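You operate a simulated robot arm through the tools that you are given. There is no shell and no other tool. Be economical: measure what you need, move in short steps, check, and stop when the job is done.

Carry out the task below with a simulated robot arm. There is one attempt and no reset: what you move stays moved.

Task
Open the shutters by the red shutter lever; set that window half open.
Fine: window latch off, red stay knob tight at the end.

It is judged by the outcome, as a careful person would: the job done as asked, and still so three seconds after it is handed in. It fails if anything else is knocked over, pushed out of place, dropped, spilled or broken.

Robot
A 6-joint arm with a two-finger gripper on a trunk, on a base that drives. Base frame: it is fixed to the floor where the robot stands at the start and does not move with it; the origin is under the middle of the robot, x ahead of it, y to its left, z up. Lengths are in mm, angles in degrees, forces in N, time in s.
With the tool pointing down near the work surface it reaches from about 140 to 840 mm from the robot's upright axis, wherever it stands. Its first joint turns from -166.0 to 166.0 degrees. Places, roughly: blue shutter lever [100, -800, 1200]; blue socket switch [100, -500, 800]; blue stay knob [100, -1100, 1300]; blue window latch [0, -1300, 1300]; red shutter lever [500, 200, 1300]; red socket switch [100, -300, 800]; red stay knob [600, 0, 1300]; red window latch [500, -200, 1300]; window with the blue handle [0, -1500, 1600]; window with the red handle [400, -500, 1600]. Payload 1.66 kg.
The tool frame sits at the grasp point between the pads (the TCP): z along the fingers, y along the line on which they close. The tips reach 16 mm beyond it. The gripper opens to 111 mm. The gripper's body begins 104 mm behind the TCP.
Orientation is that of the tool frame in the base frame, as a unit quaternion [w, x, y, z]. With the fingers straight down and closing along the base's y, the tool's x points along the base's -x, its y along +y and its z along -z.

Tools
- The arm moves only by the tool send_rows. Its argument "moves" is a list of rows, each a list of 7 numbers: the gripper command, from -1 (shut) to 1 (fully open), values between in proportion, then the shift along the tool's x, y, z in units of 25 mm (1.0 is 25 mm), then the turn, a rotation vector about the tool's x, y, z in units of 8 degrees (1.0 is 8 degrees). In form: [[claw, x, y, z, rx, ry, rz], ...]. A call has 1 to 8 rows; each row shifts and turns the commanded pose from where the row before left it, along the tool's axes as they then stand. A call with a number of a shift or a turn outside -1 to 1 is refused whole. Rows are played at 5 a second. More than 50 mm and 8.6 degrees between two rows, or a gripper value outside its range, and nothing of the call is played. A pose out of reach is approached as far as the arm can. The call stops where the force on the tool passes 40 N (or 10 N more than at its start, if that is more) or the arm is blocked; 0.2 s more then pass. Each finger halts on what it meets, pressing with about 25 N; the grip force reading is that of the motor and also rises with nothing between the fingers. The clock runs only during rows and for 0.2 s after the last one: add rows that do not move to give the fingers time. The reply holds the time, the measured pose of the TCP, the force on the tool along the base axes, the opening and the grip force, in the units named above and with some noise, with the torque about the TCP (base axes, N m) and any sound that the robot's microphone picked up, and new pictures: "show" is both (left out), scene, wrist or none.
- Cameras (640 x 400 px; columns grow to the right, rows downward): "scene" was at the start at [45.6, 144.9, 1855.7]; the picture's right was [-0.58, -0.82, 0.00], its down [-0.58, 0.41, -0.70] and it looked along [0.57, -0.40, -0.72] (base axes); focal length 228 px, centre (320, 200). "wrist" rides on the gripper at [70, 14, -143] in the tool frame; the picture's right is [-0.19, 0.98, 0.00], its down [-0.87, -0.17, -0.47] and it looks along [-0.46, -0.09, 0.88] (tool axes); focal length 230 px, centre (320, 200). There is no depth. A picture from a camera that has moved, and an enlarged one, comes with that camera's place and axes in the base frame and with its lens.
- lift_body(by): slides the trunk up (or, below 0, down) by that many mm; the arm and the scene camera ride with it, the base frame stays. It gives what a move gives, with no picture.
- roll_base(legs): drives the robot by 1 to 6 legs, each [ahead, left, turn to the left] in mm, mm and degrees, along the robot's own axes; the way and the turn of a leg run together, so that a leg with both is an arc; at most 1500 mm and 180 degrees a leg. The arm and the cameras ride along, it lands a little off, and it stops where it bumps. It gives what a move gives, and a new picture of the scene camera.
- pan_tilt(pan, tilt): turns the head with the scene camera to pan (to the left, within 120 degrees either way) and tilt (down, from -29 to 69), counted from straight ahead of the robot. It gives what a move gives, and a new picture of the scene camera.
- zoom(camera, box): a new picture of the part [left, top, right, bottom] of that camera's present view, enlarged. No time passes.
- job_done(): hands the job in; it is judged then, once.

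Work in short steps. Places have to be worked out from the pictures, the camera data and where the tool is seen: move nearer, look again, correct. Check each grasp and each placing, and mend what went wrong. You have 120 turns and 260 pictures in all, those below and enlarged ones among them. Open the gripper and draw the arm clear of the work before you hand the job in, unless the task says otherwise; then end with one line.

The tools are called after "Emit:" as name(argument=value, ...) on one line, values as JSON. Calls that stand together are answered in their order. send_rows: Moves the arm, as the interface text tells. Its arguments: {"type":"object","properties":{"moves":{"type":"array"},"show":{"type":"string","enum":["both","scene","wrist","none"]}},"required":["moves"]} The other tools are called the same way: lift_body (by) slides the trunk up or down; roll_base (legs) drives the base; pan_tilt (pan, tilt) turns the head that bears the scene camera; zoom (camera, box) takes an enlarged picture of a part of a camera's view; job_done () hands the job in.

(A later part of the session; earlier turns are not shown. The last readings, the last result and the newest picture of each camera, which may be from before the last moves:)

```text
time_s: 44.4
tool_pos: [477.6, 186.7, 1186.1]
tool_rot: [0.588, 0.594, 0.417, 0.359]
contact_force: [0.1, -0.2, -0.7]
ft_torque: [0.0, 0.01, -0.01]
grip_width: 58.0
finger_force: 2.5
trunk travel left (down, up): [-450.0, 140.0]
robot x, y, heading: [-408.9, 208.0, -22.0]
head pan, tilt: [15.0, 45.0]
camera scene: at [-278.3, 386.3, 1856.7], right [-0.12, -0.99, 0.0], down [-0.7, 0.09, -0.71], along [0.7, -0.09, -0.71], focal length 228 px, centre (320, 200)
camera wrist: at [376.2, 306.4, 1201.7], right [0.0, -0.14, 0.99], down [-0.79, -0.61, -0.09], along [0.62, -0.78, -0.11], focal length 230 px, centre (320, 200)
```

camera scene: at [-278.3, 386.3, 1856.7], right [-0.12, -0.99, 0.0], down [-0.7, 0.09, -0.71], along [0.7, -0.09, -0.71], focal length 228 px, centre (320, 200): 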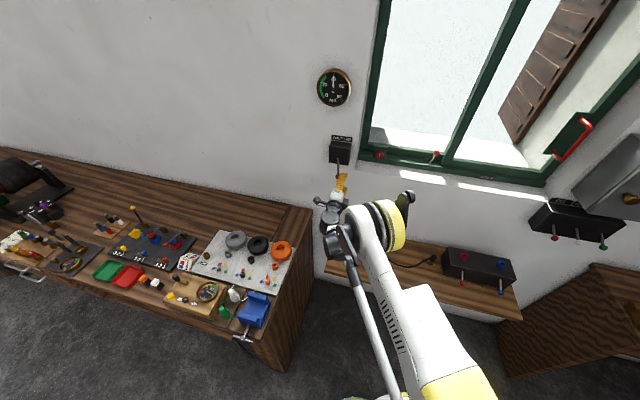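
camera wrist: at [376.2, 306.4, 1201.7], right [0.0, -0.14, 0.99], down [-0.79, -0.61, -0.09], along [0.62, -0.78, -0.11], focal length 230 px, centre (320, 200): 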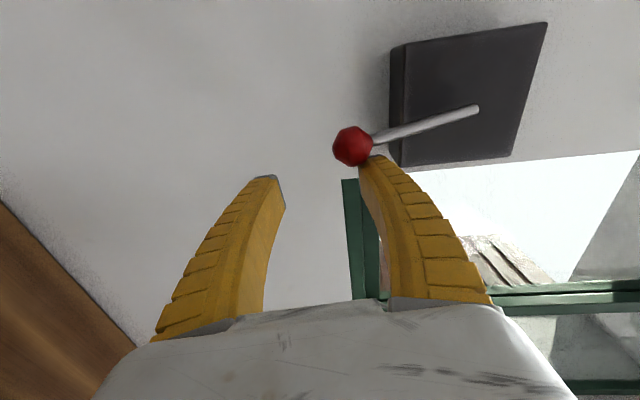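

Lever is nearly straight down and the shutters wide. I push the last bit left to find its stop.

Emit:
send_rows(moves=[[0, 0.6, -0.2, 0, 0, 0, 0], [0, 0.7, -0.1, 0, 0, 0, 0], [0, 0.5, 0, 0, 0, 0, 0]])

```text
time_s: 45.1
tool_pos: [483.8, 202.6, 1188.2]
tool_rot: [0.591, 0.599, 0.409, 0.353]
contact_force: [-11.5, -15.3, 9.6]
ft_torque: [0.59, -0.53, -0.28]
grip_width: 63.7
finger_force: 6.5
out of reach, approached as far as the arm can: row 2, 3
trunk travel left (down, up): [-450.0, 140.0]
robot x, y, heading: [-409.3, 211.1, -22.3]
head pan, tilt: [15.0, 45.0]
stopped in row 3: the force on the tool passed its limit at 48 N (the readings are from after the stop); the commanded pose is now the measured one
camera scene: at [-281.1, 384.1, 1857.2], right [-0.13, -0.99, 0.0], down [-0.7, 0.09, -0.71], along [0.7, -0.09, -0.71], focal length 228 px, centre (320, 200)
camera wrist: at [384.7, 326.1, 1204.5], right [-0.01, -0.14, 0.99], down [-0.8, -0.59, -0.09], along [0.6, -0.79, -0.11], focal length 230 px, centre (320, 200)
```

scene: 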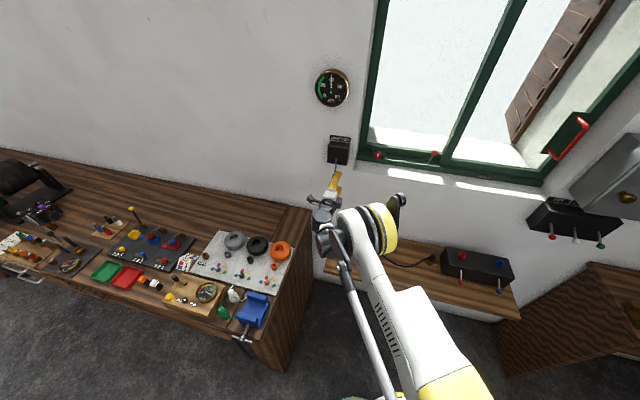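
wrist: 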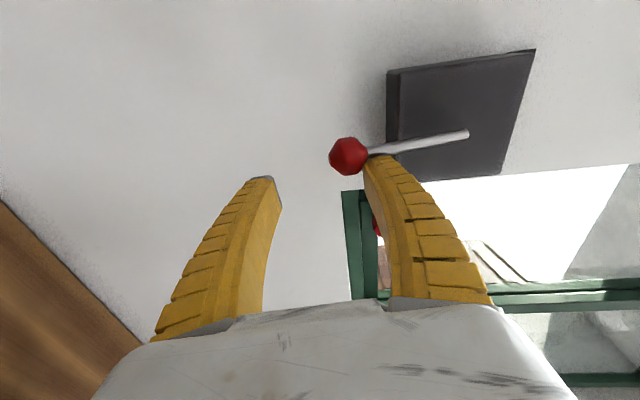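

The lever hit its end stop pointing straight down; shutters open. I retreat straight back from the lever.

Emit:
send_rows(moves=[[0.2, -0.3, -0.2, 0, 0, 0, 0], [0.2, 0, 0, -1, 0, 0, 0], [0.2, 0, 0, -1, 0, 0, 0], [0.2, 0, 0, -1, 0, 0, 0], [0.2, 0, 0, -1, 0, 0, 0]])

Emit:
pan_tilt(pan=-10, tilt=35)

```text
time_s: 46.3
tool_pos: [391.4, 244.4, 1186.2]
tool_rot: [0.589, 0.598, 0.412, 0.355]
contact_force: [-0.4, 0.5, -0.4]
ft_torque: [-0.01, -0.01, -0.01]
grip_width: 68.3
finger_force: 1.5
trunk travel left (down, up): [-450.0, 140.0]
robot x, y, heading: [-415.1, 211.6, -22.3]
head pan, tilt: [15.0, 45.0]
camera scene: at [-278.7, 384.8, 1856.8], right [-0.13, -0.99, 0.0], down [-0.7, 0.09, -0.71], along [0.7, -0.09, -0.71], focal length 228 px, centre (320, 200)
camera wrist: at [291.3, 366.1, 1203.4], right [0.0, -0.14, 0.99], down [-0.8, -0.6, -0.09], along [0.6, -0.79, -0.11], focal length 230 px, centre (320, 200)
```

scene: 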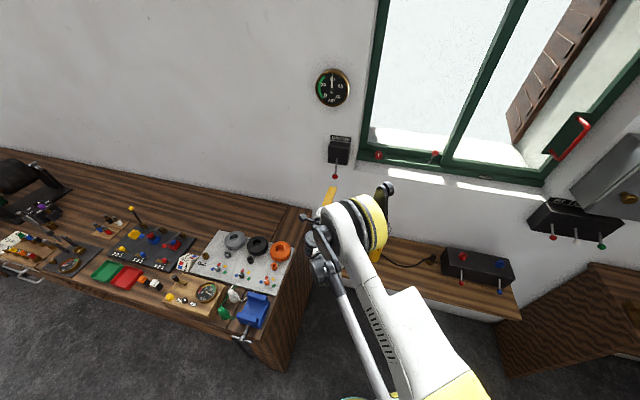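
wrist: 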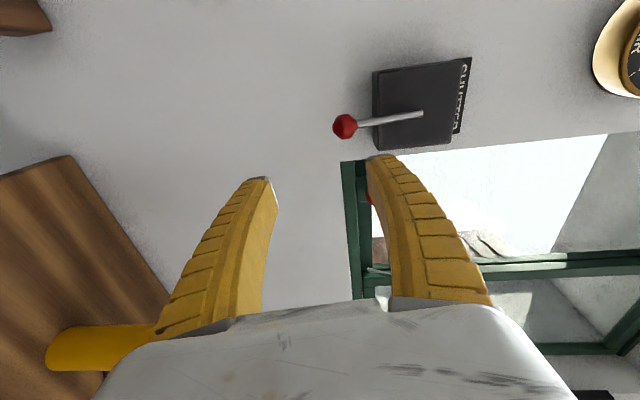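

```text
time_s: 47.2
tool_pos: [392.0, 243.0, 1187.9]
tool_rot: [0.589, 0.598, 0.414, 0.354]
contact_force: [-0.7, 0.5, 0.7]
ft_torque: [0.0, -0.02, 0.01]
grip_width: 68.3
finger_force: 1.5
trunk travel left (down, up): [-450.0, 140.0]
robot x, y, heading: [-411.7, 207.5, -22.3]
head pan, tilt: [-10.0, 35.0]
camera scene: at [-284.1, 347.7, 1871.6], right [-0.53, -0.85, 0.0], down [-0.49, 0.31, -0.82], along [0.69, -0.44, -0.57], focal length 228 px, centre (320, 200)
```

scene: 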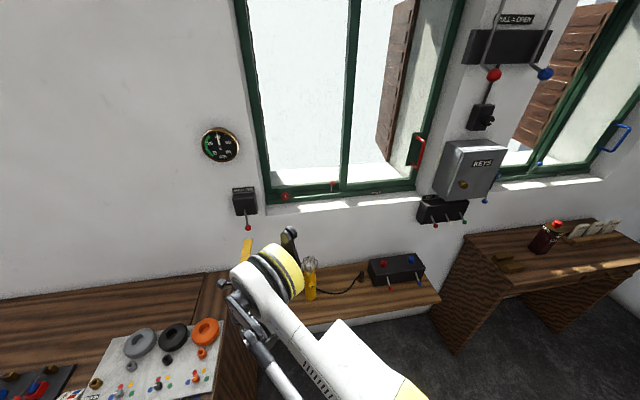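

Shutters are open and stay. Now I study the window hardware: handle, HALF mark, latch and knob, and the blue window for comparison.

Emit:
zoom(camera="scene", box=[250, 120, 450, 245])

Emit:
zoom(camera="scene", box=[260, 170, 340, 220])

Emit:
pan_tilt(pan=-40, tilt=20)

```text
3.20 times, centred on (350, 182) of scene
camera zoom: at [-284.1, 347.7, 1871.6], right [-0.53, -0.85, 0.0], down [-0.49, 0.31, -0.82], along [0.69, -0.44, -0.57], focal length 731 px, centre (224, 256)
```

zoom: 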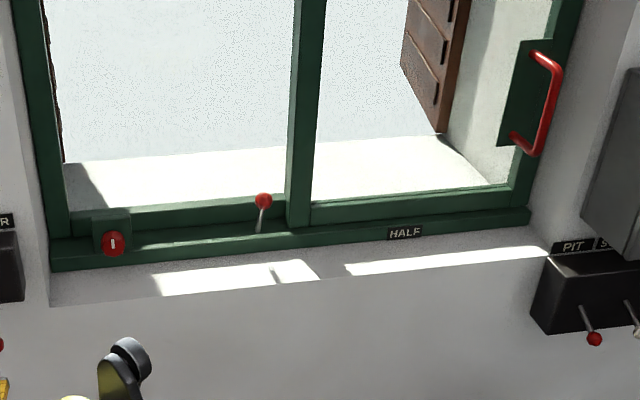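

```text
8.00 times, centred on (300, 195) of scene
camera zoom: at [-284.1, 347.7, 1871.6], right [-0.53, -0.85, 0.0], down [-0.49, 0.31, -0.82], along [0.69, -0.44, -0.57], focal length 1828 px, centre (480, 240)
```

zoom: 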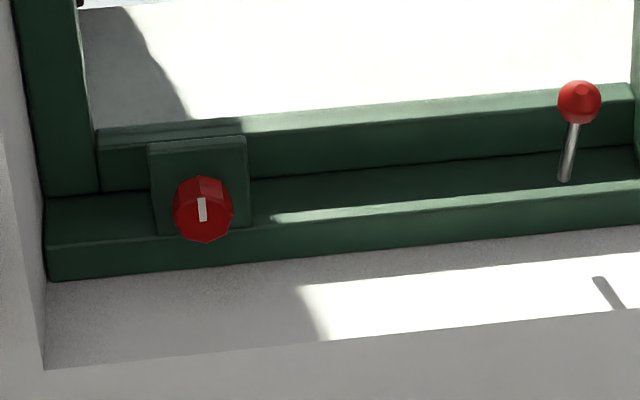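

```text
time_s: 48.2
tool_pos: [392.5, 243.3, 1186.8]
tool_rot: [0.589, 0.598, 0.413, 0.353]
contact_force: [-0.2, -0.8, -0.6]
ft_torque: [0.0, 0.0, 0.0]
grip_width: 68.2
finger_force: 1.1
trunk travel left (down, up): [-450.0, 140.0]
robot x, y, heading: [-409.9, 212.3, -22.1]
head pan, tilt: [-40.0, 20.0]
camera scene: at [-315.2, 312.2, 1895.5], right [-0.88, -0.47, 0.0], down [-0.16, 0.3, -0.94], along [0.44, -0.83, -0.34], focal length 228 px, centre (320, 200)
```

scene: 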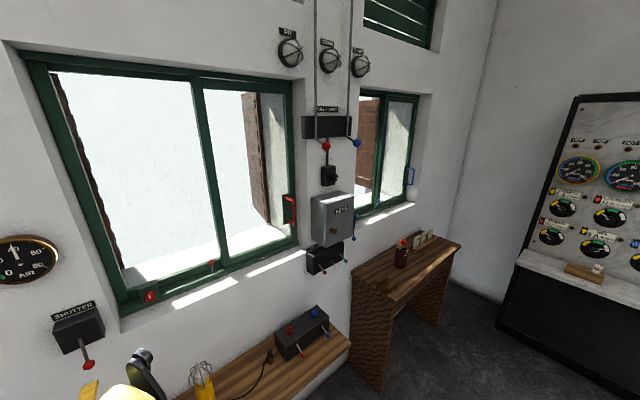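

I zoom on the latch/mullion, and the blue window's knob to compare indicator positions.

Emit:
zoom(camera="scene", box=[130, 220, 310, 320])

Emit:
zoom(camera="scene", box=[340, 90, 440, 250])

```text
3.56 times, centred on (220, 270) of scene
camera zoom: at [-315.2, 312.2, 1895.5], right [-0.88, -0.47, 0.0], down [-0.16, 0.3, -0.94], along [0.44, -0.83, -0.34], focal length 812 px, centre (676, -49)
```

zoom: 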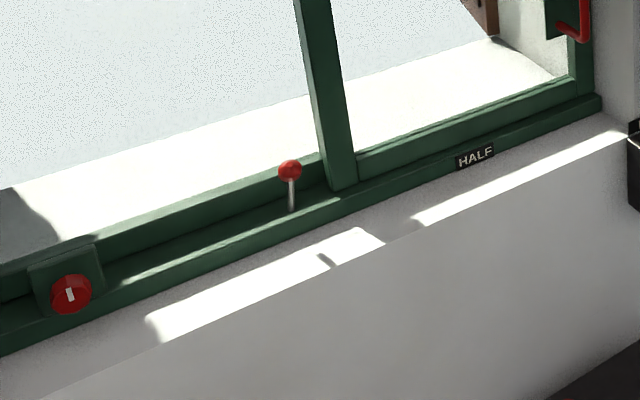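

```text
2.50 times, centred on (390, 170) of scene
camera zoom: at [-315.2, 312.2, 1895.5], right [-0.88, -0.47, 0.0], down [-0.16, 0.3, -0.94], along [0.44, -0.83, -0.34], focal length 571 px, centre (145, 275)
```

zoom: 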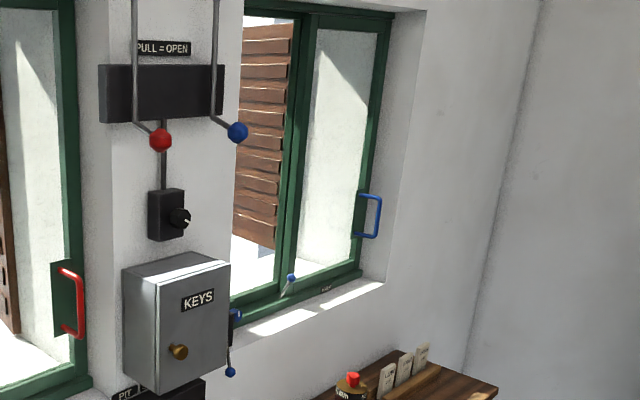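

The window is a sliding sash: upright latch pin left of the sash, clamp knob at far left, HALF mark on the sill. I move the arm right and up in front of the latch, then roll so the jaws close horizontally.

Emit:
send_rows(moves=[[0, -1, 0.6, 0, 0, 0, 0], [0, -1, 0.6, 0, 0, 0, 0], [0, -1, 0.6, 0, 0, 0, 0], [0, -1, 0.6, 0, 0, 0, 0], [0, -1, 0.6, 0, 0, 0, 0], [0, -1, 0.6, 0, 0, 0, 0], [0, -1, 0.6, 0, 0, 0, 0], [0, -1, 0.6, 0, 0, 0, 0]], show="none")

Emit:
send_rows(moves=[[0, -1, 0.3, 0, 0, 0, 0], [0, -1, 0.3, 0, 0, 0, 0], [0, -1, 0.3, 0, 0, 0, 0], [0, -1, 0.3, 0, 0, 0, 0], [0, -1, 0.3, 0, 0, 0, 0], [0, -1, 0.3, 0, 0, 0, 0], [0, -1, 0.3, 0, 0, 0, 0]])

```text
time_s: 50.0
tool_pos: [327.5, 63.4, 1326.3]
tool_rot: [0.589, 0.598, 0.412, 0.354]
contact_force: [0.0, 0.6, -0.6]
ft_torque: [0.0, 0.03, 0.02]
grip_width: 57.6
finger_force: 1.8
out of reach, approached as far as the arm can: row 4, 5
trunk travel left (down, up): [-450.0, 140.0]
robot x, y, heading: [-408.9, 209.0, -22.3]
head pan, tilt: [-40.0, 20.0]
```

```text
time_s: 51.6
tool_pos: [260.9, -88.4, 1383.3]
tool_rot: [0.589, 0.598, 0.412, 0.355]
contact_force: [0.8, -0.1, -0.4]
ft_torque: [0.02, 0.0, -0.02]
grip_width: 57.6
finger_force: 1.7
out of reach, approached as far as the arm can: row 7
trunk travel left (down, up): [-450.0, 140.0]
robot x, y, heading: [-413.1, 207.8, -22.3]
head pan, tilt: [-40.0, 20.0]
camera scene: at [-315.5, 311.9, 1895.5], right [-0.88, -0.47, 0.0], down [-0.16, 0.3, -0.94], along [0.44, -0.83, -0.34], focal length 228 px, centre (320, 200)
camera wrist: at [160.7, 34.0, 1399.7], right [0.0, -0.14, 0.99], down [-0.8, -0.6, -0.09], along [0.6, -0.79, -0.11], focal length 230 px, centre (320, 200)
```

scene: 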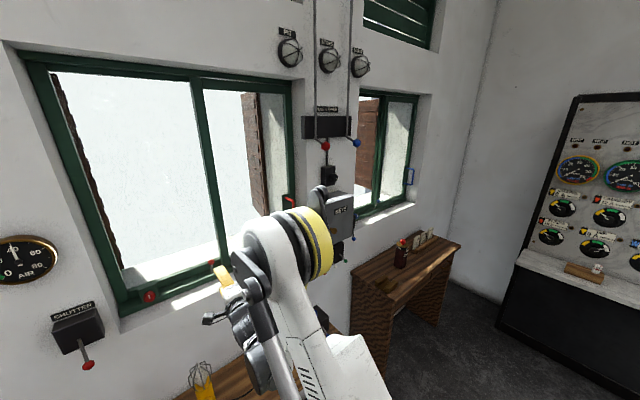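
wrist: 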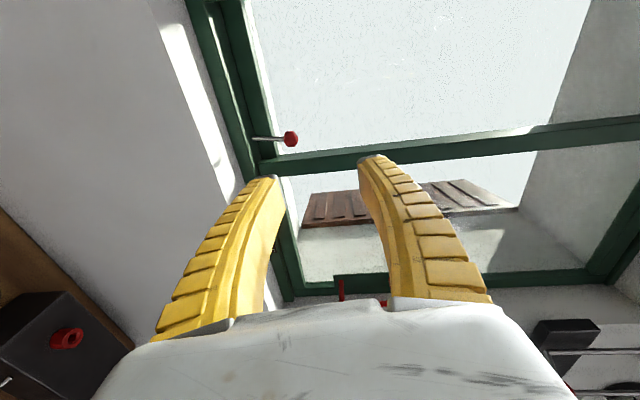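

Latch ball confirmed at ≈ [472,-201,1318], its pin rising from z≈1262. Now rolling so jaws close horizontally.

Emit:
send_rows(moves=[[0, 0, 0, 0, 0, 0, -1], [0, 0, 0, 0, 0, 0, -1], [0, 0, 0, 0, 0, 0, -1], [0, 0, 0, 0, 0, 0, -1], [0, 0, 0, 0, 0, 0, -1], [0, 0, 0, 0, 0, 0, -1]], show="none")

Emit:
send_rows(moves=[[0, 0, 0, 0, 0, 0, -1], [0, 0, 0, 0, 0, 0, -1], [0, 0, 0, 0, 0, 0, -1], [0, 0, 0, 0, 0, 0, -1], [0, 0, 0, 0, 0, 0, -1]], show="wrist")

```text
time_s: 53.0
tool_pos: [262.3, -86.8, 1383.2]
tool_rot: [0.682, 0.378, 0.62, 0.084]
contact_force: [-0.1, 0.2, 0.6]
ft_torque: [0.02, -0.01, 0.02]
grip_width: 57.6
finger_force: 0.9
trunk travel left (down, up): [-450.0, 140.0]
robot x, y, heading: [-410.3, 209.4, -22.0]
head pan, tilt: [-40.0, 20.0]
```

```text
time_s: 54.2
tool_pos: [260.9, -87.1, 1383.6]
tool_rot: [0.67, 0.145, 0.711, -0.156]
contact_force: [-0.6, 0.6, -0.3]
ft_torque: [0.0, -0.02, 0.0]
grip_width: 58.1
finger_force: 1.4
trunk travel left (down, up): [-450.0, 140.0]
robot x, y, heading: [-412.3, 208.0, -22.0]
head pan, tilt: [-40.0, 20.0]
camera wrist: at [132.6, -17.1, 1321.0], right [0.42, 0.89, 0.16], down [-0.45, 0.05, 0.89], along [0.79, -0.44, 0.42], focal length 230 px, centre (320, 200)
```

wrist: 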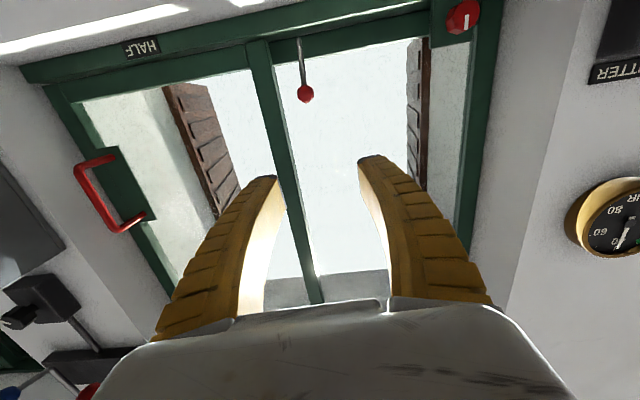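

Tool x is now down, y left. I drive the base ahead 120 mm, leaving ~120 mm to the latch, and look.

Emit:
roll_base(legs=[[120, 0, 0]])

Emit:
send_rows(moves=[[-0.2, 1, 0, 0.5, 0, 0, 0], [-0.2, 1, -0.3, 0.5, 0, 0, 0]], show="wrist")

```text
time_s: 55.4
tool_pos: [374.7, -132.4, 1384.2]
tool_rot: [0.67, 0.144, 0.712, -0.154]
contact_force: [0.8, 0.0, -0.7]
ft_torque: [0.0, 0.01, 0.01]
grip_width: 57.6
finger_force: 0.8
trunk travel left (down, up): [-450.0, 140.0]
robot x, y, heading: [-299.8, 162.3, -22.2]
head pan, tilt: [-40.0, 20.0]
camera scene: at [-202.3, 266.1, 1895.5], right [-0.88, -0.47, 0.0], down [-0.16, 0.3, -0.94], along [0.44, -0.83, -0.34], focal length 228 px, centre (320, 200)
```

scene: 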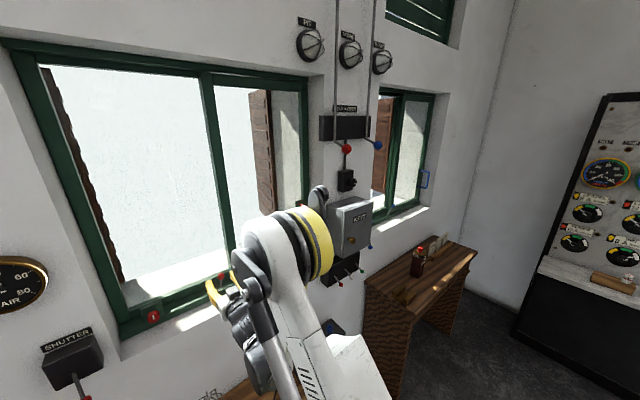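

```text
time_s: 56.0
tool_pos: [391.4, -147.5, 1331.9]
tool_rot: [0.671, 0.144, 0.711, -0.154]
contact_force: [0.5, 1.0, 0.9]
ft_torque: [0.0, 0.03, 0.01]
grip_width: 46.8
finger_force: 1.6
trunk travel left (down, up): [-450.0, 140.0]
robot x, y, heading: [-300.9, 164.8, -22.2]
head pan, tilt: [-40.0, 20.0]
camera wrist: at [262.0, -78.4, 1269.5], right [0.42, 0.89, 0.16], down [-0.45, 0.04, 0.89], along [0.79, -0.44, 0.42], focal length 230 px, centre (320, 200)
```

wrist: 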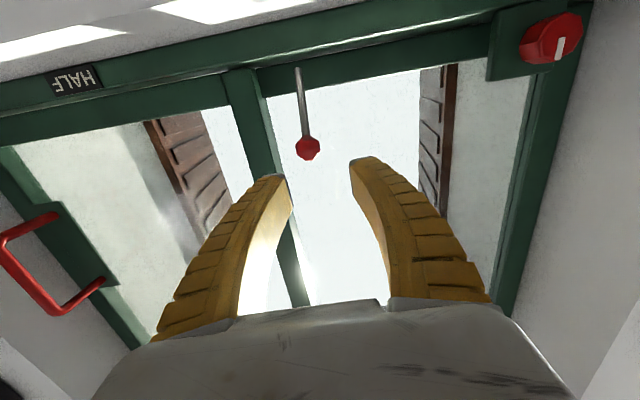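

Ball ray agrees with [472,-199,1318]. I advance to straddle the ball.

Emit:
send_rows(moves=[[-0.1, 0.15, -0.2, 1, 0, 0, 0], [-0.1, 0.15, -0.2, 1, 0, 0, 0], [-0.1, 0.15, -0.15, 1, 0, 0, 0], [-0.1, 0, 0, 0.8, 0, 0, 0]], show="wrist")

```text
time_s: 57.0
tool_pos: [469.6, -201.8, 1317.0]
tool_rot: [0.67, 0.144, 0.711, -0.154]
contact_force: [0.5, -0.6, 0.1]
ft_torque: [0.01, -0.03, -0.01]
grip_width: 52.1
finger_force: 1.8
trunk travel left (down, up): [-450.0, 140.0]
robot x, y, heading: [-299.8, 163.2, -22.1]
head pan, tilt: [-40.0, 20.0]
camera wrist: at [340.8, -131.7, 1254.9], right [0.42, 0.89, 0.16], down [-0.45, 0.04, 0.89], along [0.79, -0.44, 0.42], focal length 230 px, centre (320, 200)
```

wrist: 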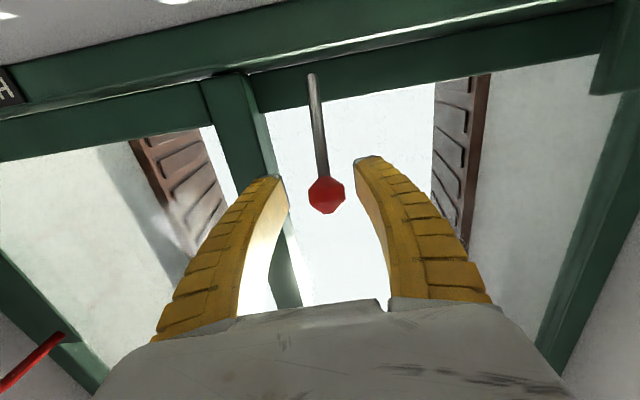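

Ball is between the pads. I push it left, away from the sash, watching the force.

Emit:
send_rows(moves=[[-0.1, 0, 0.8, 0, 0, 0, 0], [-0.1, 0, 0.8, 0, 0, 0, 0], [-0.1, 0.1, 0.7, 0, 0, 0, 0]], show="wrist")

```text
time_s: 57.7
tool_pos: [482.0, -176.1, 1316.6]
tool_rot: [0.668, 0.148, 0.711, -0.159]
contact_force: [-6.5, -23.7, 14.2]
ft_torque: [-0.3, 0.09, 0.15]
grip_width: 69.2
finger_force: 13.5
trunk travel left (down, up): [-450.0, 140.0]
robot x, y, heading: [-298.0, 163.7, -22.7]
head pan, tilt: [-40.0, 20.0]
stopped in row 3: the force on the tool passed its limit at 45 N (the readings are from after the stop); the commanded pose is now the measured one
camera wrist: at [354.5, -104.2, 1253.8], right [0.43, 0.89, 0.16], down [-0.44, 0.05, 0.9], along [0.79, -0.46, 0.42], focal length 230 px, centre (320, 200)
```

wrist: 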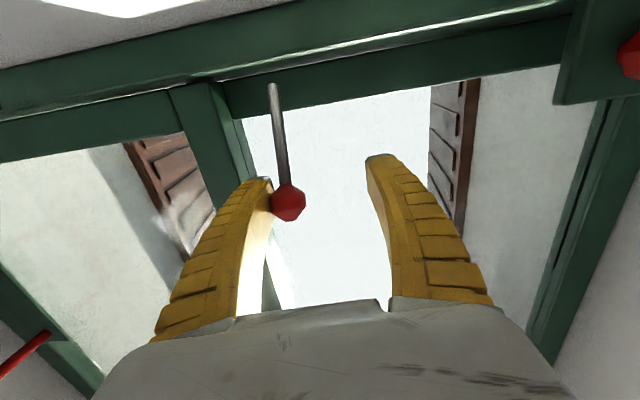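

Left is a stop. I try the other way, to the right.

Emit:
send_rows(moves=[[-0.1, 0, -1, 0, 0, 0, 0], [-0.1, 0, -1, 0, 0, 0, 0], [-0.1, 0, -0.7, 0, 0, 0, 0], [-0.1, 0, -0.6, 0, 0, 0, 0]], show="wrist")

```text
time_s: 58.7
tool_pos: [451.9, -244.2, 1318.3]
tool_rot: [0.669, 0.147, 0.711, -0.159]
contact_force: [0.6, 0.1, 0.0]
ft_torque: [-0.01, -0.03, 0.02]
grip_width: 52.7
finger_force: 2.1
trunk travel left (down, up): [-450.0, 140.0]
robot x, y, heading: [-299.6, 164.7, -22.4]
head pan, tilt: [-40.0, 20.0]
camera wrist: at [323.0, -173.5, 1255.9], right [0.42, 0.89, 0.16], down [-0.44, 0.05, 0.9], along [0.79, -0.45, 0.42], focal length 230 px, centre (320, 200)
```

wrist: 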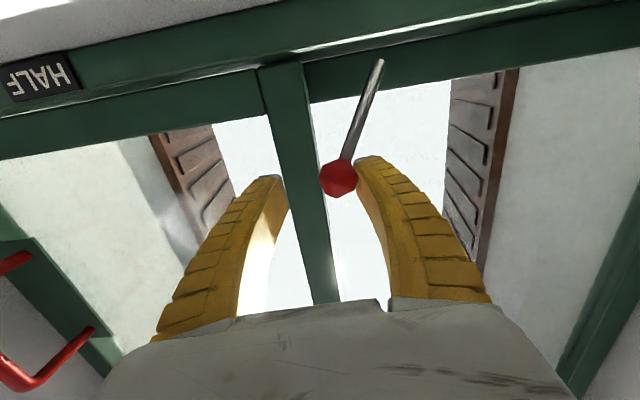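

It swings right, freely. I follow the arc right and down.

Emit:
send_rows(moves=[[-0.1, 0.3, -0.5, 0, 0, 0, 0], [-0.1, 0.4, -0.4, 0, 0, 0, 0], [-0.1, 0.4, -0.4, 0, 0, 0, 0]], show="wrist")

```text
time_s: 59.5
tool_pos: [436.1, -274.7, 1292.3]
tool_rot: [0.669, 0.146, 0.712, -0.158]
contact_force: [0.4, 0.5, 0.4]
ft_torque: [0.03, 0.0, 0.01]
grip_width: 52.7
finger_force: 2.3
trunk travel left (down, up): [-450.0, 140.0]
robot x, y, heading: [-300.9, 162.0, -22.6]
head pan, tilt: [-40.0, 20.0]
camera wrist: at [308.0, -204.0, 1229.3], right [0.42, 0.89, 0.16], down [-0.44, 0.05, 0.9], along [0.79, -0.45, 0.42], focal length 230 px, centre (320, 200)
```

wrist: 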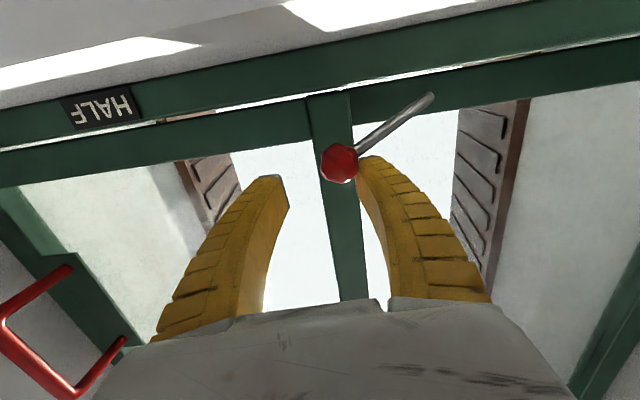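

Still free; continuing.

Emit:
send_rows(moves=[[-0.1, 0.4, -0.3, 0, 0, 0, 0], [-0.1, 0.4, -0.3, 0, 0, 0, 0], [-0.1, 0.3, -0.3, 0, 0, 0, 0]], show="wrist")

```text
time_s: 60.2
tool_pos: [428.0, -281.0, 1272.7]
tool_rot: [0.671, 0.145, 0.711, -0.152]
contact_force: [2.5, 14.6, 23.4]
ft_torque: [0.84, -0.54, 0.3]
grip_width: 61.0
finger_force: 8.7
trunk travel left (down, up): [-450.0, 140.0]
robot x, y, heading: [-299.4, 165.4, -22.5]
head pan, tilt: [-40.0, 20.0]
stopped in row 3: the force on the tool passed its limit at 46 N (the readings are from after the stop); the commanded pose is now the measured one
camera wrist: at [300.4, -211.4, 1210.1], right [0.41, 0.89, 0.17], down [-0.45, 0.04, 0.89], along [0.79, -0.44, 0.42], focal length 230 px, centre (320, 200)
```

wrist: 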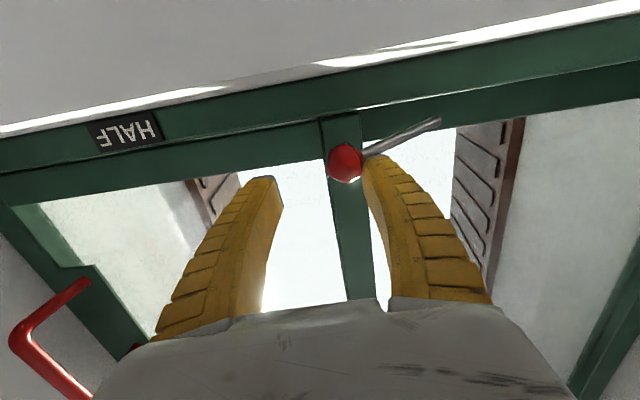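

The latch reached its other stop, lying right. I release sideways and back off.

Emit:
send_rows(moves=[[0, -0.1, 0.4, 0, 0, 0, 0], [0, -0.1, 0, -0.8, 0, 0, 0], [0, 0, 0, -1, 0, 0, 0], [0, 0, 0, -1, 0, 0, 0], [0, 0, 0, -0.8, 0, 0, 0]])

Emit:
pan_tilt(pan=-10, tilt=40)

```text
time_s: 61.4
tool_pos: [362.9, -246.8, 1289.2]
tool_rot: [0.669, 0.146, 0.712, -0.155]
contact_force: [0.6, -0.5, 0.0]
ft_torque: [0.04, 0.01, 0.02]
grip_width: 57.3
finger_force: 1.6
out of reach, approached as far as the arm can: row 5
trunk travel left (down, up): [-450.0, 140.0]
robot x, y, heading: [-298.0, 165.2, -22.3]
head pan, tilt: [-40.0, 20.0]
camera scene: at [-203.8, 266.2, 1895.5], right [-0.89, -0.47, 0.0], down [-0.16, 0.3, -0.94], along [0.44, -0.83, -0.34], focal length 228 px, centre (320, 200)
camera wrist: at [234.0, -176.3, 1225.5], right [0.42, 0.89, 0.17], down [-0.45, 0.04, 0.89], along [0.79, -0.45, 0.42], focal length 230 px, centre (320, 200)
```

scene: 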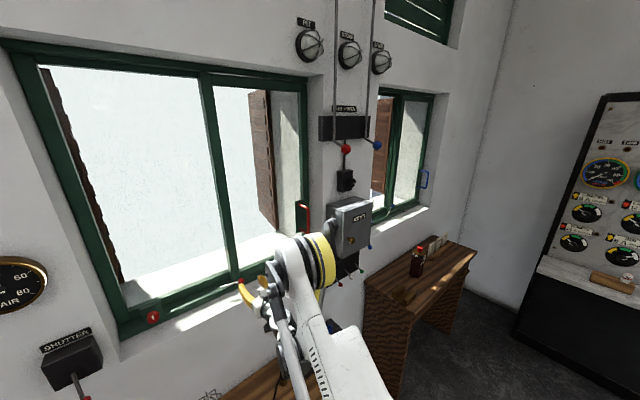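
wrist: 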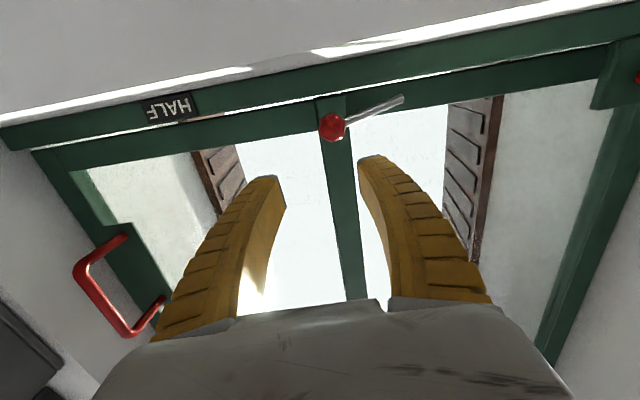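

```text
time_s: 62.4
tool_pos: [363.1, -248.4, 1288.0]
tool_rot: [0.669, 0.146, 0.712, -0.154]
contact_force: [0.3, 0.4, 0.2]
ft_torque: [-0.01, 0.0, -0.02]
grip_width: 57.8
finger_force: 1.0
trunk travel left (down, up): [-450.0, 140.0]
robot x, y, heading: [-301.8, 165.0, -22.2]
head pan, tilt: [-10.0, 40.0]
camera scene: at [-174.9, 303.2, 1864.1], right [-0.53, -0.85, 0.0], down [-0.54, 0.34, -0.77], along [0.65, -0.41, -0.64], focal length 228 px, centre (320, 200)
```

scene: 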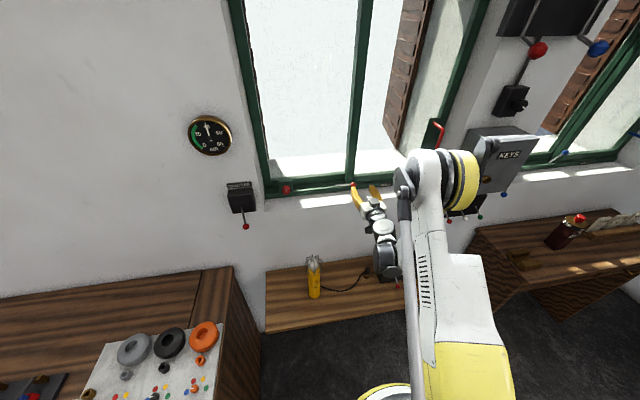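

Latch stays tilted off. Handle bar estimated ≈ [275,-527], z 1405–1529. I reposition the base back and right so the handle is ahead of me.

Emit:
roll_base(legs=[[-120, 0, 0], [0, -350, 0]])

Emit:
send_rows(moves=[[0, -1, 0, 0, 0, 0, 0], [0, -1, 0, 0, 0, 0, 0], [0, -1, 0, 0, 0, 0, 0], [0, -1, 0, 0, 0, 0, 0]], show="wrist")

```text
time_s: 65.5
tool_pos: [118.9, -523.5, 1288.1]
tool_rot: [0.669, 0.148, 0.711, -0.156]
contact_force: [-0.1, -0.2, 0.5]
ft_torque: [0.0, 0.0, 0.07]
grip_width: 57.8
finger_force: 1.4
trunk travel left (down, up): [-450.0, 140.0]
robot x, y, heading: [-546.5, -105.8, -22.3]
head pan, tilt: [-10.0, 40.0]
camera scene: at [-417.7, 29.1, 1864.2], right [-0.54, -0.84, 0.0], down [-0.54, 0.35, -0.77], along [0.65, -0.41, -0.64], focal length 228 px, centre (320, 200)
```

scene: 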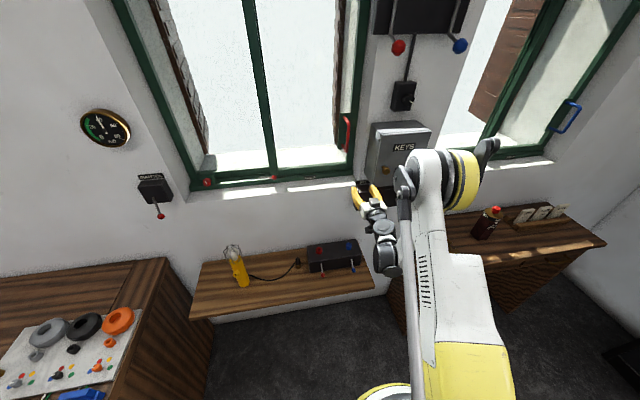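

```text
time_s: 66.5
tool_pos: [123.8, -521.3, 1386.9]
tool_rot: [0.669, 0.147, 0.712, -0.155]
contact_force: [-1.2, -0.5, 0.7]
ft_torque: [0.01, 0.0, 0.0]
grip_width: 57.4
finger_force: 1.2
trunk travel left (down, up): [-450.0, 140.0]
robot x, y, heading: [-541.1, -110.4, -22.7]
head pan, tilt: [-10.0, 40.0]
camera wrist: at [-4.6, -449.8, 1325.2], right [0.42, 0.89, 0.17], down [-0.45, 0.04, 0.89], along [0.79, -0.45, 0.42], focal length 230 px, centre (320, 200)
```

wrist: 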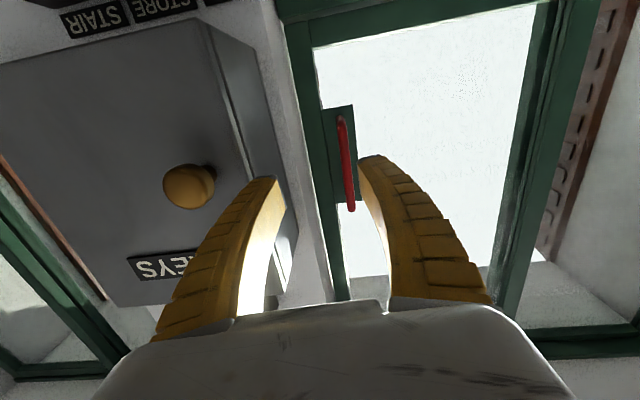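

Cabinet's left face is only ~70 mm right of the bar, bar ≈ [290,-565], z≈1440. I'll come in from the left, yawed ~20° more to the right; first shift left/up, then yaw.

Emit:
send_rows(moves=[[-0.3, -0.7, 1, 0.5, 0, 0, 0], [-0.3, -0.7, 1, 0.5, 0, 0, 0], [-0.3, -0.7, 0.8, 0.5, 0, 0, 0], [-0.3, 0, 0, 0, 0.9, 0, 0], [-0.3, 0, 0, 0, 0.8, 0, 0], [-0.3, 0, 0, 0, 0.8, 0, 0]])

```text
time_s: 67.9
tool_pos: [192.3, -473.2, 1436.7]
tool_rot: [0.633, 0.26, 0.674, -0.276]
contact_force: [0.7, -0.1, -0.3]
ft_torque: [-0.02, -0.04, -0.05]
grip_width: 41.0
finger_force: 1.4
out of reach, approached as far as the arm can: row 4, 5
trunk travel left (down, up): [-450.0, 140.0]
robot x, y, heading: [-546.9, -108.6, -22.4]
head pan, tilt: [-10.0, 40.0]
camera scene: at [-415.1, 32.3, 1863.7], right [-0.54, -0.84, 0.0], down [-0.54, 0.34, -0.77], along [0.65, -0.41, -0.64], focal length 228 px, centre (320, 200)
camera wrist: at [96.3, -363.5, 1372.1], right [0.7, 0.7, 0.15], down [-0.4, 0.21, 0.89], along [0.59, -0.68, 0.43], focal length 230 px, centre (320, 200)
```

scene: 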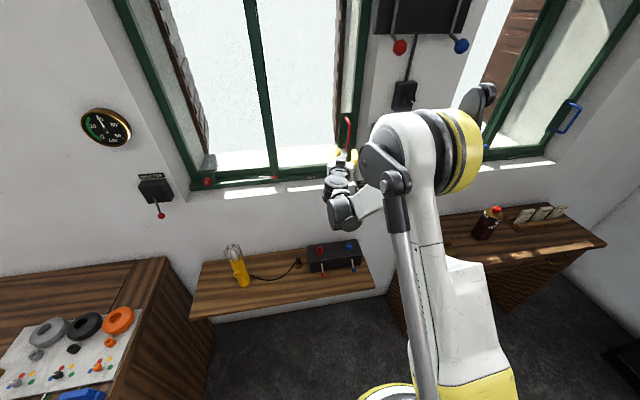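
wrist: 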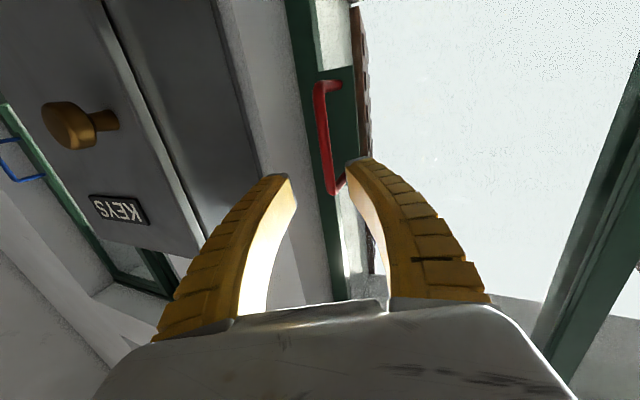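

Bar refined ≈ [290,-561], z 1373–1492; it's dead ahead at ~130 mm. I advance 100 mm and look.

Emit:
send_rows(moves=[[-0.3, 0, 0.06, 1, 0, 0, 0], [-0.3, 0, 0.06, 1, 0, 0, 0], [-0.3, 0, 0.06, 1, 0, 0, 0], [-0.3, 0, 0.06, 1, 0, 0, 0]])

```text
time_s: 68.9
tool_pos: [265.0, -541.9, 1430.1]
tool_rot: [0.633, 0.262, 0.674, -0.277]
contact_force: [0.7, -0.6, -0.3]
ft_torque: [0.01, 0.02, 0.0]
grip_width: 41.5
finger_force: 1.6
trunk travel left (down, up): [-450.0, 140.0]
robot x, y, heading: [-541.7, -112.3, -22.3]
head pan, tilt: [-10.0, 40.0]
camera scene: at [-416.5, 29.4, 1864.1], right [-0.54, -0.84, 0.0], down [-0.54, 0.35, -0.77], along [0.65, -0.41, -0.64], focal length 228 px, centre (320, 200)
camera wrist: at [169.3, -432.4, 1365.9], right [0.7, 0.7, 0.15], down [-0.4, 0.21, 0.89], along [0.59, -0.69, 0.43], focal length 230 px, centre (320, 200)
```

scene: 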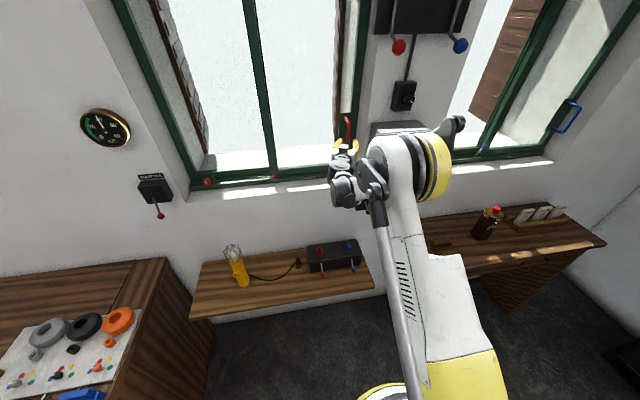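
wrist: 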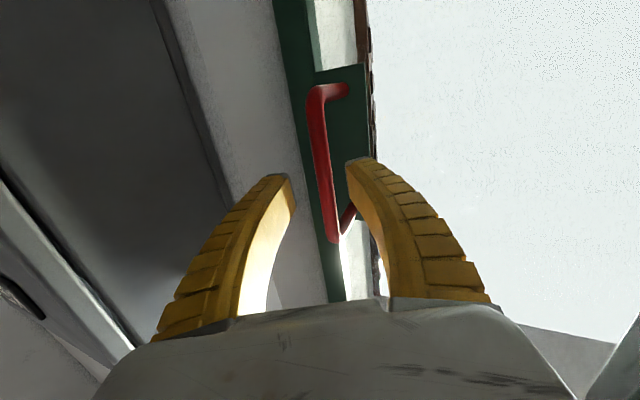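

Well lined up. I advance another 28 mm so the bar sits between the fingers.

Emit:
send_rows(moves=[[-0.3, 0, 0, 0.6, 0, 0, 0], [-0.3, 0, 0, 0.55, 0, 0, 0]], show="wrist")

```text
time_s: 69.5
tool_pos: [285.5, -561.3, 1430.7]
tool_rot: [0.633, 0.262, 0.673, -0.277]
contact_force: [0.6, 0.9, -0.9]
ft_torque: [-0.03, 0.01, -0.03]
grip_width: 41.2
finger_force: 1.3
trunk travel left (down, up): [-450.0, 140.0]
robot x, y, heading: [-544.6, -106.1, -22.3]
head pan, tilt: [-10.0, 40.0]
camera wrist: at [189.5, -452.1, 1365.8], right [0.7, 0.7, 0.15], down [-0.4, 0.21, 0.89], along [0.59, -0.69, 0.43], focal length 230 px, centre (320, 200)
```

wrist: 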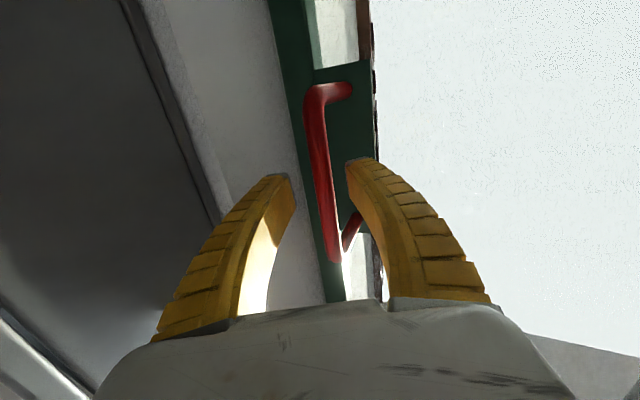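

Bar is between the fingers. I try sliding left ~40 mm along the rail direction and read the force.

Emit:
send_rows(moves=[[-0.3, 0, 0.55, -0.23, 0, 0, 0], [-0.3, 0, 0.55, -0.23, 0, 0, 0], [-0.3, 0, 0.55, -0.23, 0, 0, 0]])

```text
time_s: 70.3
tool_pos: [304.8, -517.3, 1428.6]
tool_rot: [0.634, 0.261, 0.674, -0.277]
contact_force: [-0.2, 0.3, -1.0]
ft_torque: [0.01, 0.0, -0.06]
grip_width: 41.3
finger_force: 1.2
trunk travel left (down, up): [-450.0, 140.0]
robot x, y, heading: [-543.4, -111.2, -22.5]
head pan, tilt: [-10.0, 40.0]
camera scene: at [-415.7, 31.5, 1863.9], right [-0.54, -0.84, 0.0], down [-0.54, 0.34, -0.77], along [0.65, -0.41, -0.64], focal length 228 px, centre (320, 200)
camera wrist: at [208.9, -409.1, 1364.5], right [0.7, 0.7, 0.15], down [-0.4, 0.21, 0.89], along [0.59, -0.68, 0.43], focal length 230 px, centre (320, 200)
```

scene: 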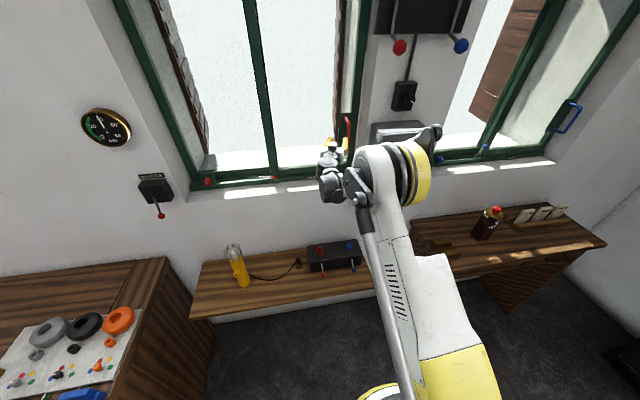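
wrist: 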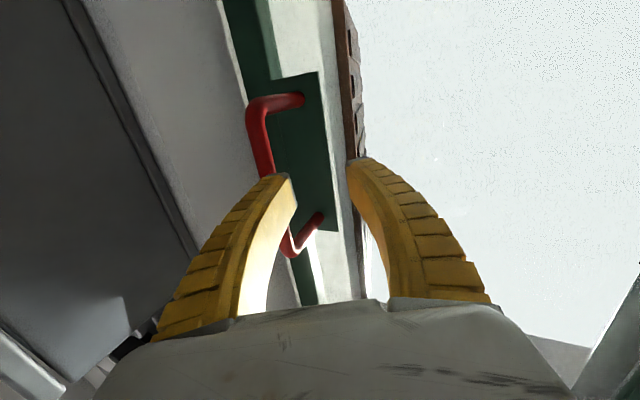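

The fingers slid in front of the bar; triangulating again, bar ≈ [307,-579], ~27 mm deeper. I reverse and go in deeper.

Emit:
send_rows(moves=[[-0.3, 0, -0.55, 0.23, 0, 0, 0], [-0.3, 0, -0.55, 0.23, 0, 0, 0], [-0.3, 0, -0.55, 0.23, 0, 0, 0], [-0.3, 0, 0, 0.5, 0, 0, 0], [-0.3, 0, 0, 0.6, 0, 0, 0]], show="wrist")

```text
time_s: 71.5
tool_pos: [305.1, -580.8, 1429.1]
tool_rot: [0.633, 0.261, 0.674, -0.276]
contact_force: [-0.7, 0.5, 1.1]
ft_torque: [-0.03, 0.0, -0.02]
grip_width: 41.3
finger_force: 1.9
trunk travel left (down, up): [-450.0, 140.0]
robot x, y, heading: [-545.5, -105.3, -22.4]
head pan, tilt: [-10.0, 40.0]
camera wrist: at [209.2, -471.8, 1365.1], right [0.7, 0.7, 0.15], down [-0.4, 0.21, 0.89], along [0.59, -0.68, 0.43], focal length 230 px, centre (320, 200)
```

wrist: 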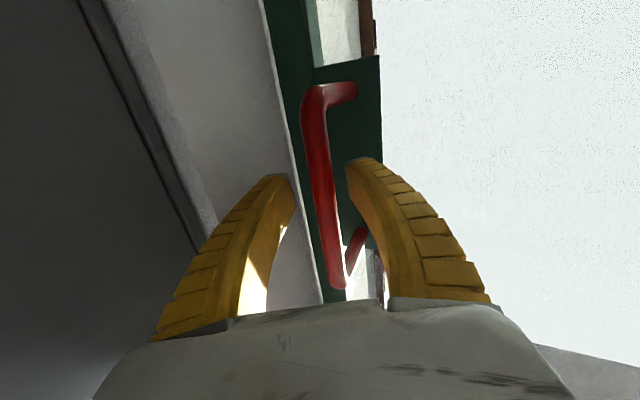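

Looks right; I close on the bar to confirm.

Emit:
send_rows(moves=[[-0.6, 0, 0, 0.2, 0, 0, 0], [-1, 0, 0, 0, 0, 0, 0], [-1, 0, 0, 0, 0, 0, 0]], show="wrist")

```text
time_s: 72.3
tool_pos: [309.9, -584.7, 1428.9]
tool_rot: [0.634, 0.261, 0.674, -0.276]
contact_force: [1.4, -0.1, 0.3]
ft_torque: [0.03, 0.0, -0.03]
grip_width: 0.0
finger_force: 24.9
trunk travel left (down, up): [-450.0, 140.0]
robot x, y, heading: [-540.8, -108.8, -22.7]
head pan, tilt: [-10.0, 40.0]
camera wrist: at [213.5, -474.9, 1365.0], right [0.7, 0.7, 0.15], down [-0.4, 0.21, 0.89], along [0.59, -0.68, 0.43], focal length 230 px, centre (320, 200)
```

wrist: 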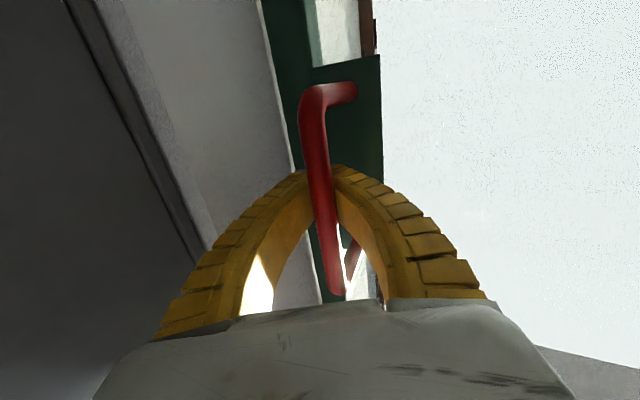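

The fingers closed just behind the bar, so it is caged inside the arch of the fingers — good for sliding. I slide left along the rail.

Emit:
send_rows(moves=[[-1, 0, 0.55, -0.23, 0, 0, 0], [-1, 0, 0.55, -0.23, 0, 0, 0], [-1, 0, 0.55, -0.23, 0, 0, 0]])

```text
time_s: 73.1
tool_pos: [326.4, -541.7, 1428.0]
tool_rot: [0.634, 0.261, 0.674, -0.276]
contact_force: [-1.2, -2.6, 1.2]
ft_torque: [0.01, 0.01, 0.08]
grip_width: 0.0
finger_force: 24.7
trunk travel left (down, up): [-450.0, 140.0]
robot x, y, heading: [-541.6, -112.5, -22.7]
head pan, tilt: [-10.0, 40.0]
camera scene: at [-417.5, 30.0, 1864.1], right [-0.54, -0.84, 0.0], down [-0.54, 0.35, -0.77], along [0.65, -0.41, -0.64], focal length 228 px, centre (320, 200)
camera wrist: at [229.9, -432.5, 1363.7], right [0.7, 0.7, 0.15], down [-0.4, 0.21, 0.89], along [0.59, -0.68, 0.43], focal length 230 px, centre (320, 200)
```

scene: 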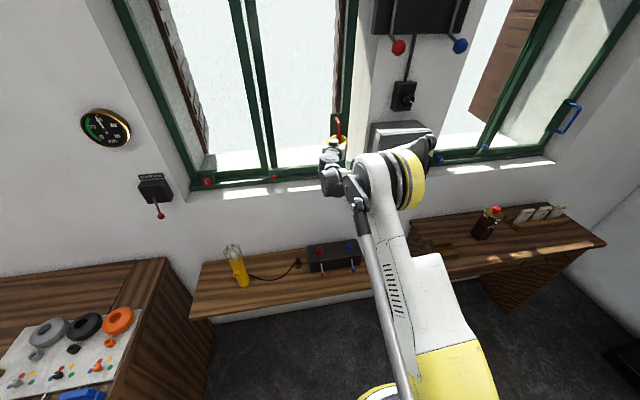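
wrist: 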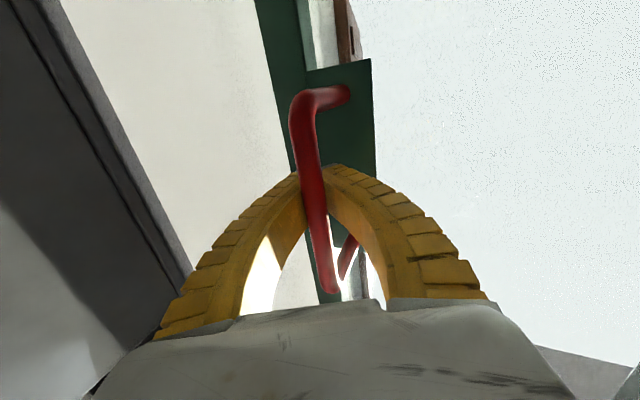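

The sash slides freely (≈3 N), so the knob is loose and the latch off. HALF label is at rail coordinate ≈230 mm (sash right edge ≈443 closed). I slide on ~140 mm.

Emit:
send_rows(moves=[[-1, 0, 0.92, -0.38, 0, 0, 0], [-1, 0, 0.92, -0.38, 0, 0, 0], [-1, 0, 0.92, -0.38, 0, 0, 0], [-1, 0, 0.92, -0.38, 0, 0, 0], [-1, 0, 0.92, -0.38, 0, 0, 0], [-1, 0, 0.5, -0.2, 0, 0, 0]])

Emit:
zoom(camera="scene", box=[180, 100, 380, 225])

```text
time_s: 74.5
tool_pos: [380.1, -413.4, 1427.1]
tool_rot: [0.634, 0.261, 0.674, -0.276]
contact_force: [-1.1, -2.9, 1.1]
ft_torque: [0.04, -0.01, 0.09]
grip_width: 0.1
finger_force: 24.7
trunk travel left (down, up): [-450.0, 140.0]
robot x, y, heading: [-541.9, -107.8, -22.4]
head pan, tilt: [-10.0, 40.0]
camera scene: at [-417.7, 29.9, 1864.2], right [-0.54, -0.84, 0.0], down [-0.54, 0.35, -0.77], along [0.65, -0.41, -0.64], focal length 228 px, centre (320, 200)
camera wrist: at [283.8, -304.2, 1362.1], right [0.7, 0.7, 0.15], down [-0.4, 0.21, 0.89], along [0.59, -0.68, 0.43], focal length 230 px, centre (320, 200)
```

scene: 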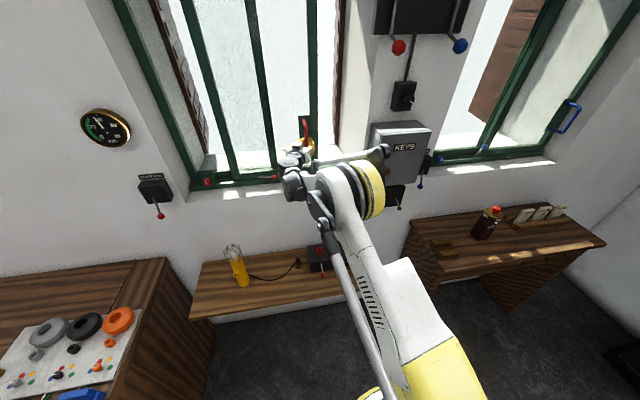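
wrist: 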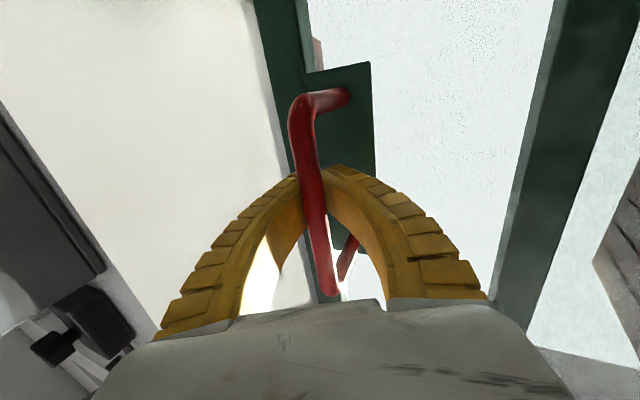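

```text
3.20 times, centred on (280, 162) of scene
camera zoom: at [-417.7, 29.9, 1864.2], right [-0.54, -0.84, 0.0], down [-0.54, 0.35, -0.77], along [0.65, -0.41, -0.64], focal length 731 px, centre (448, 320)
```

zoom: 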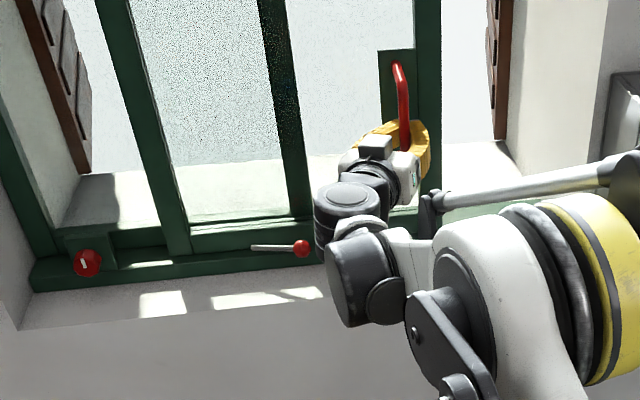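

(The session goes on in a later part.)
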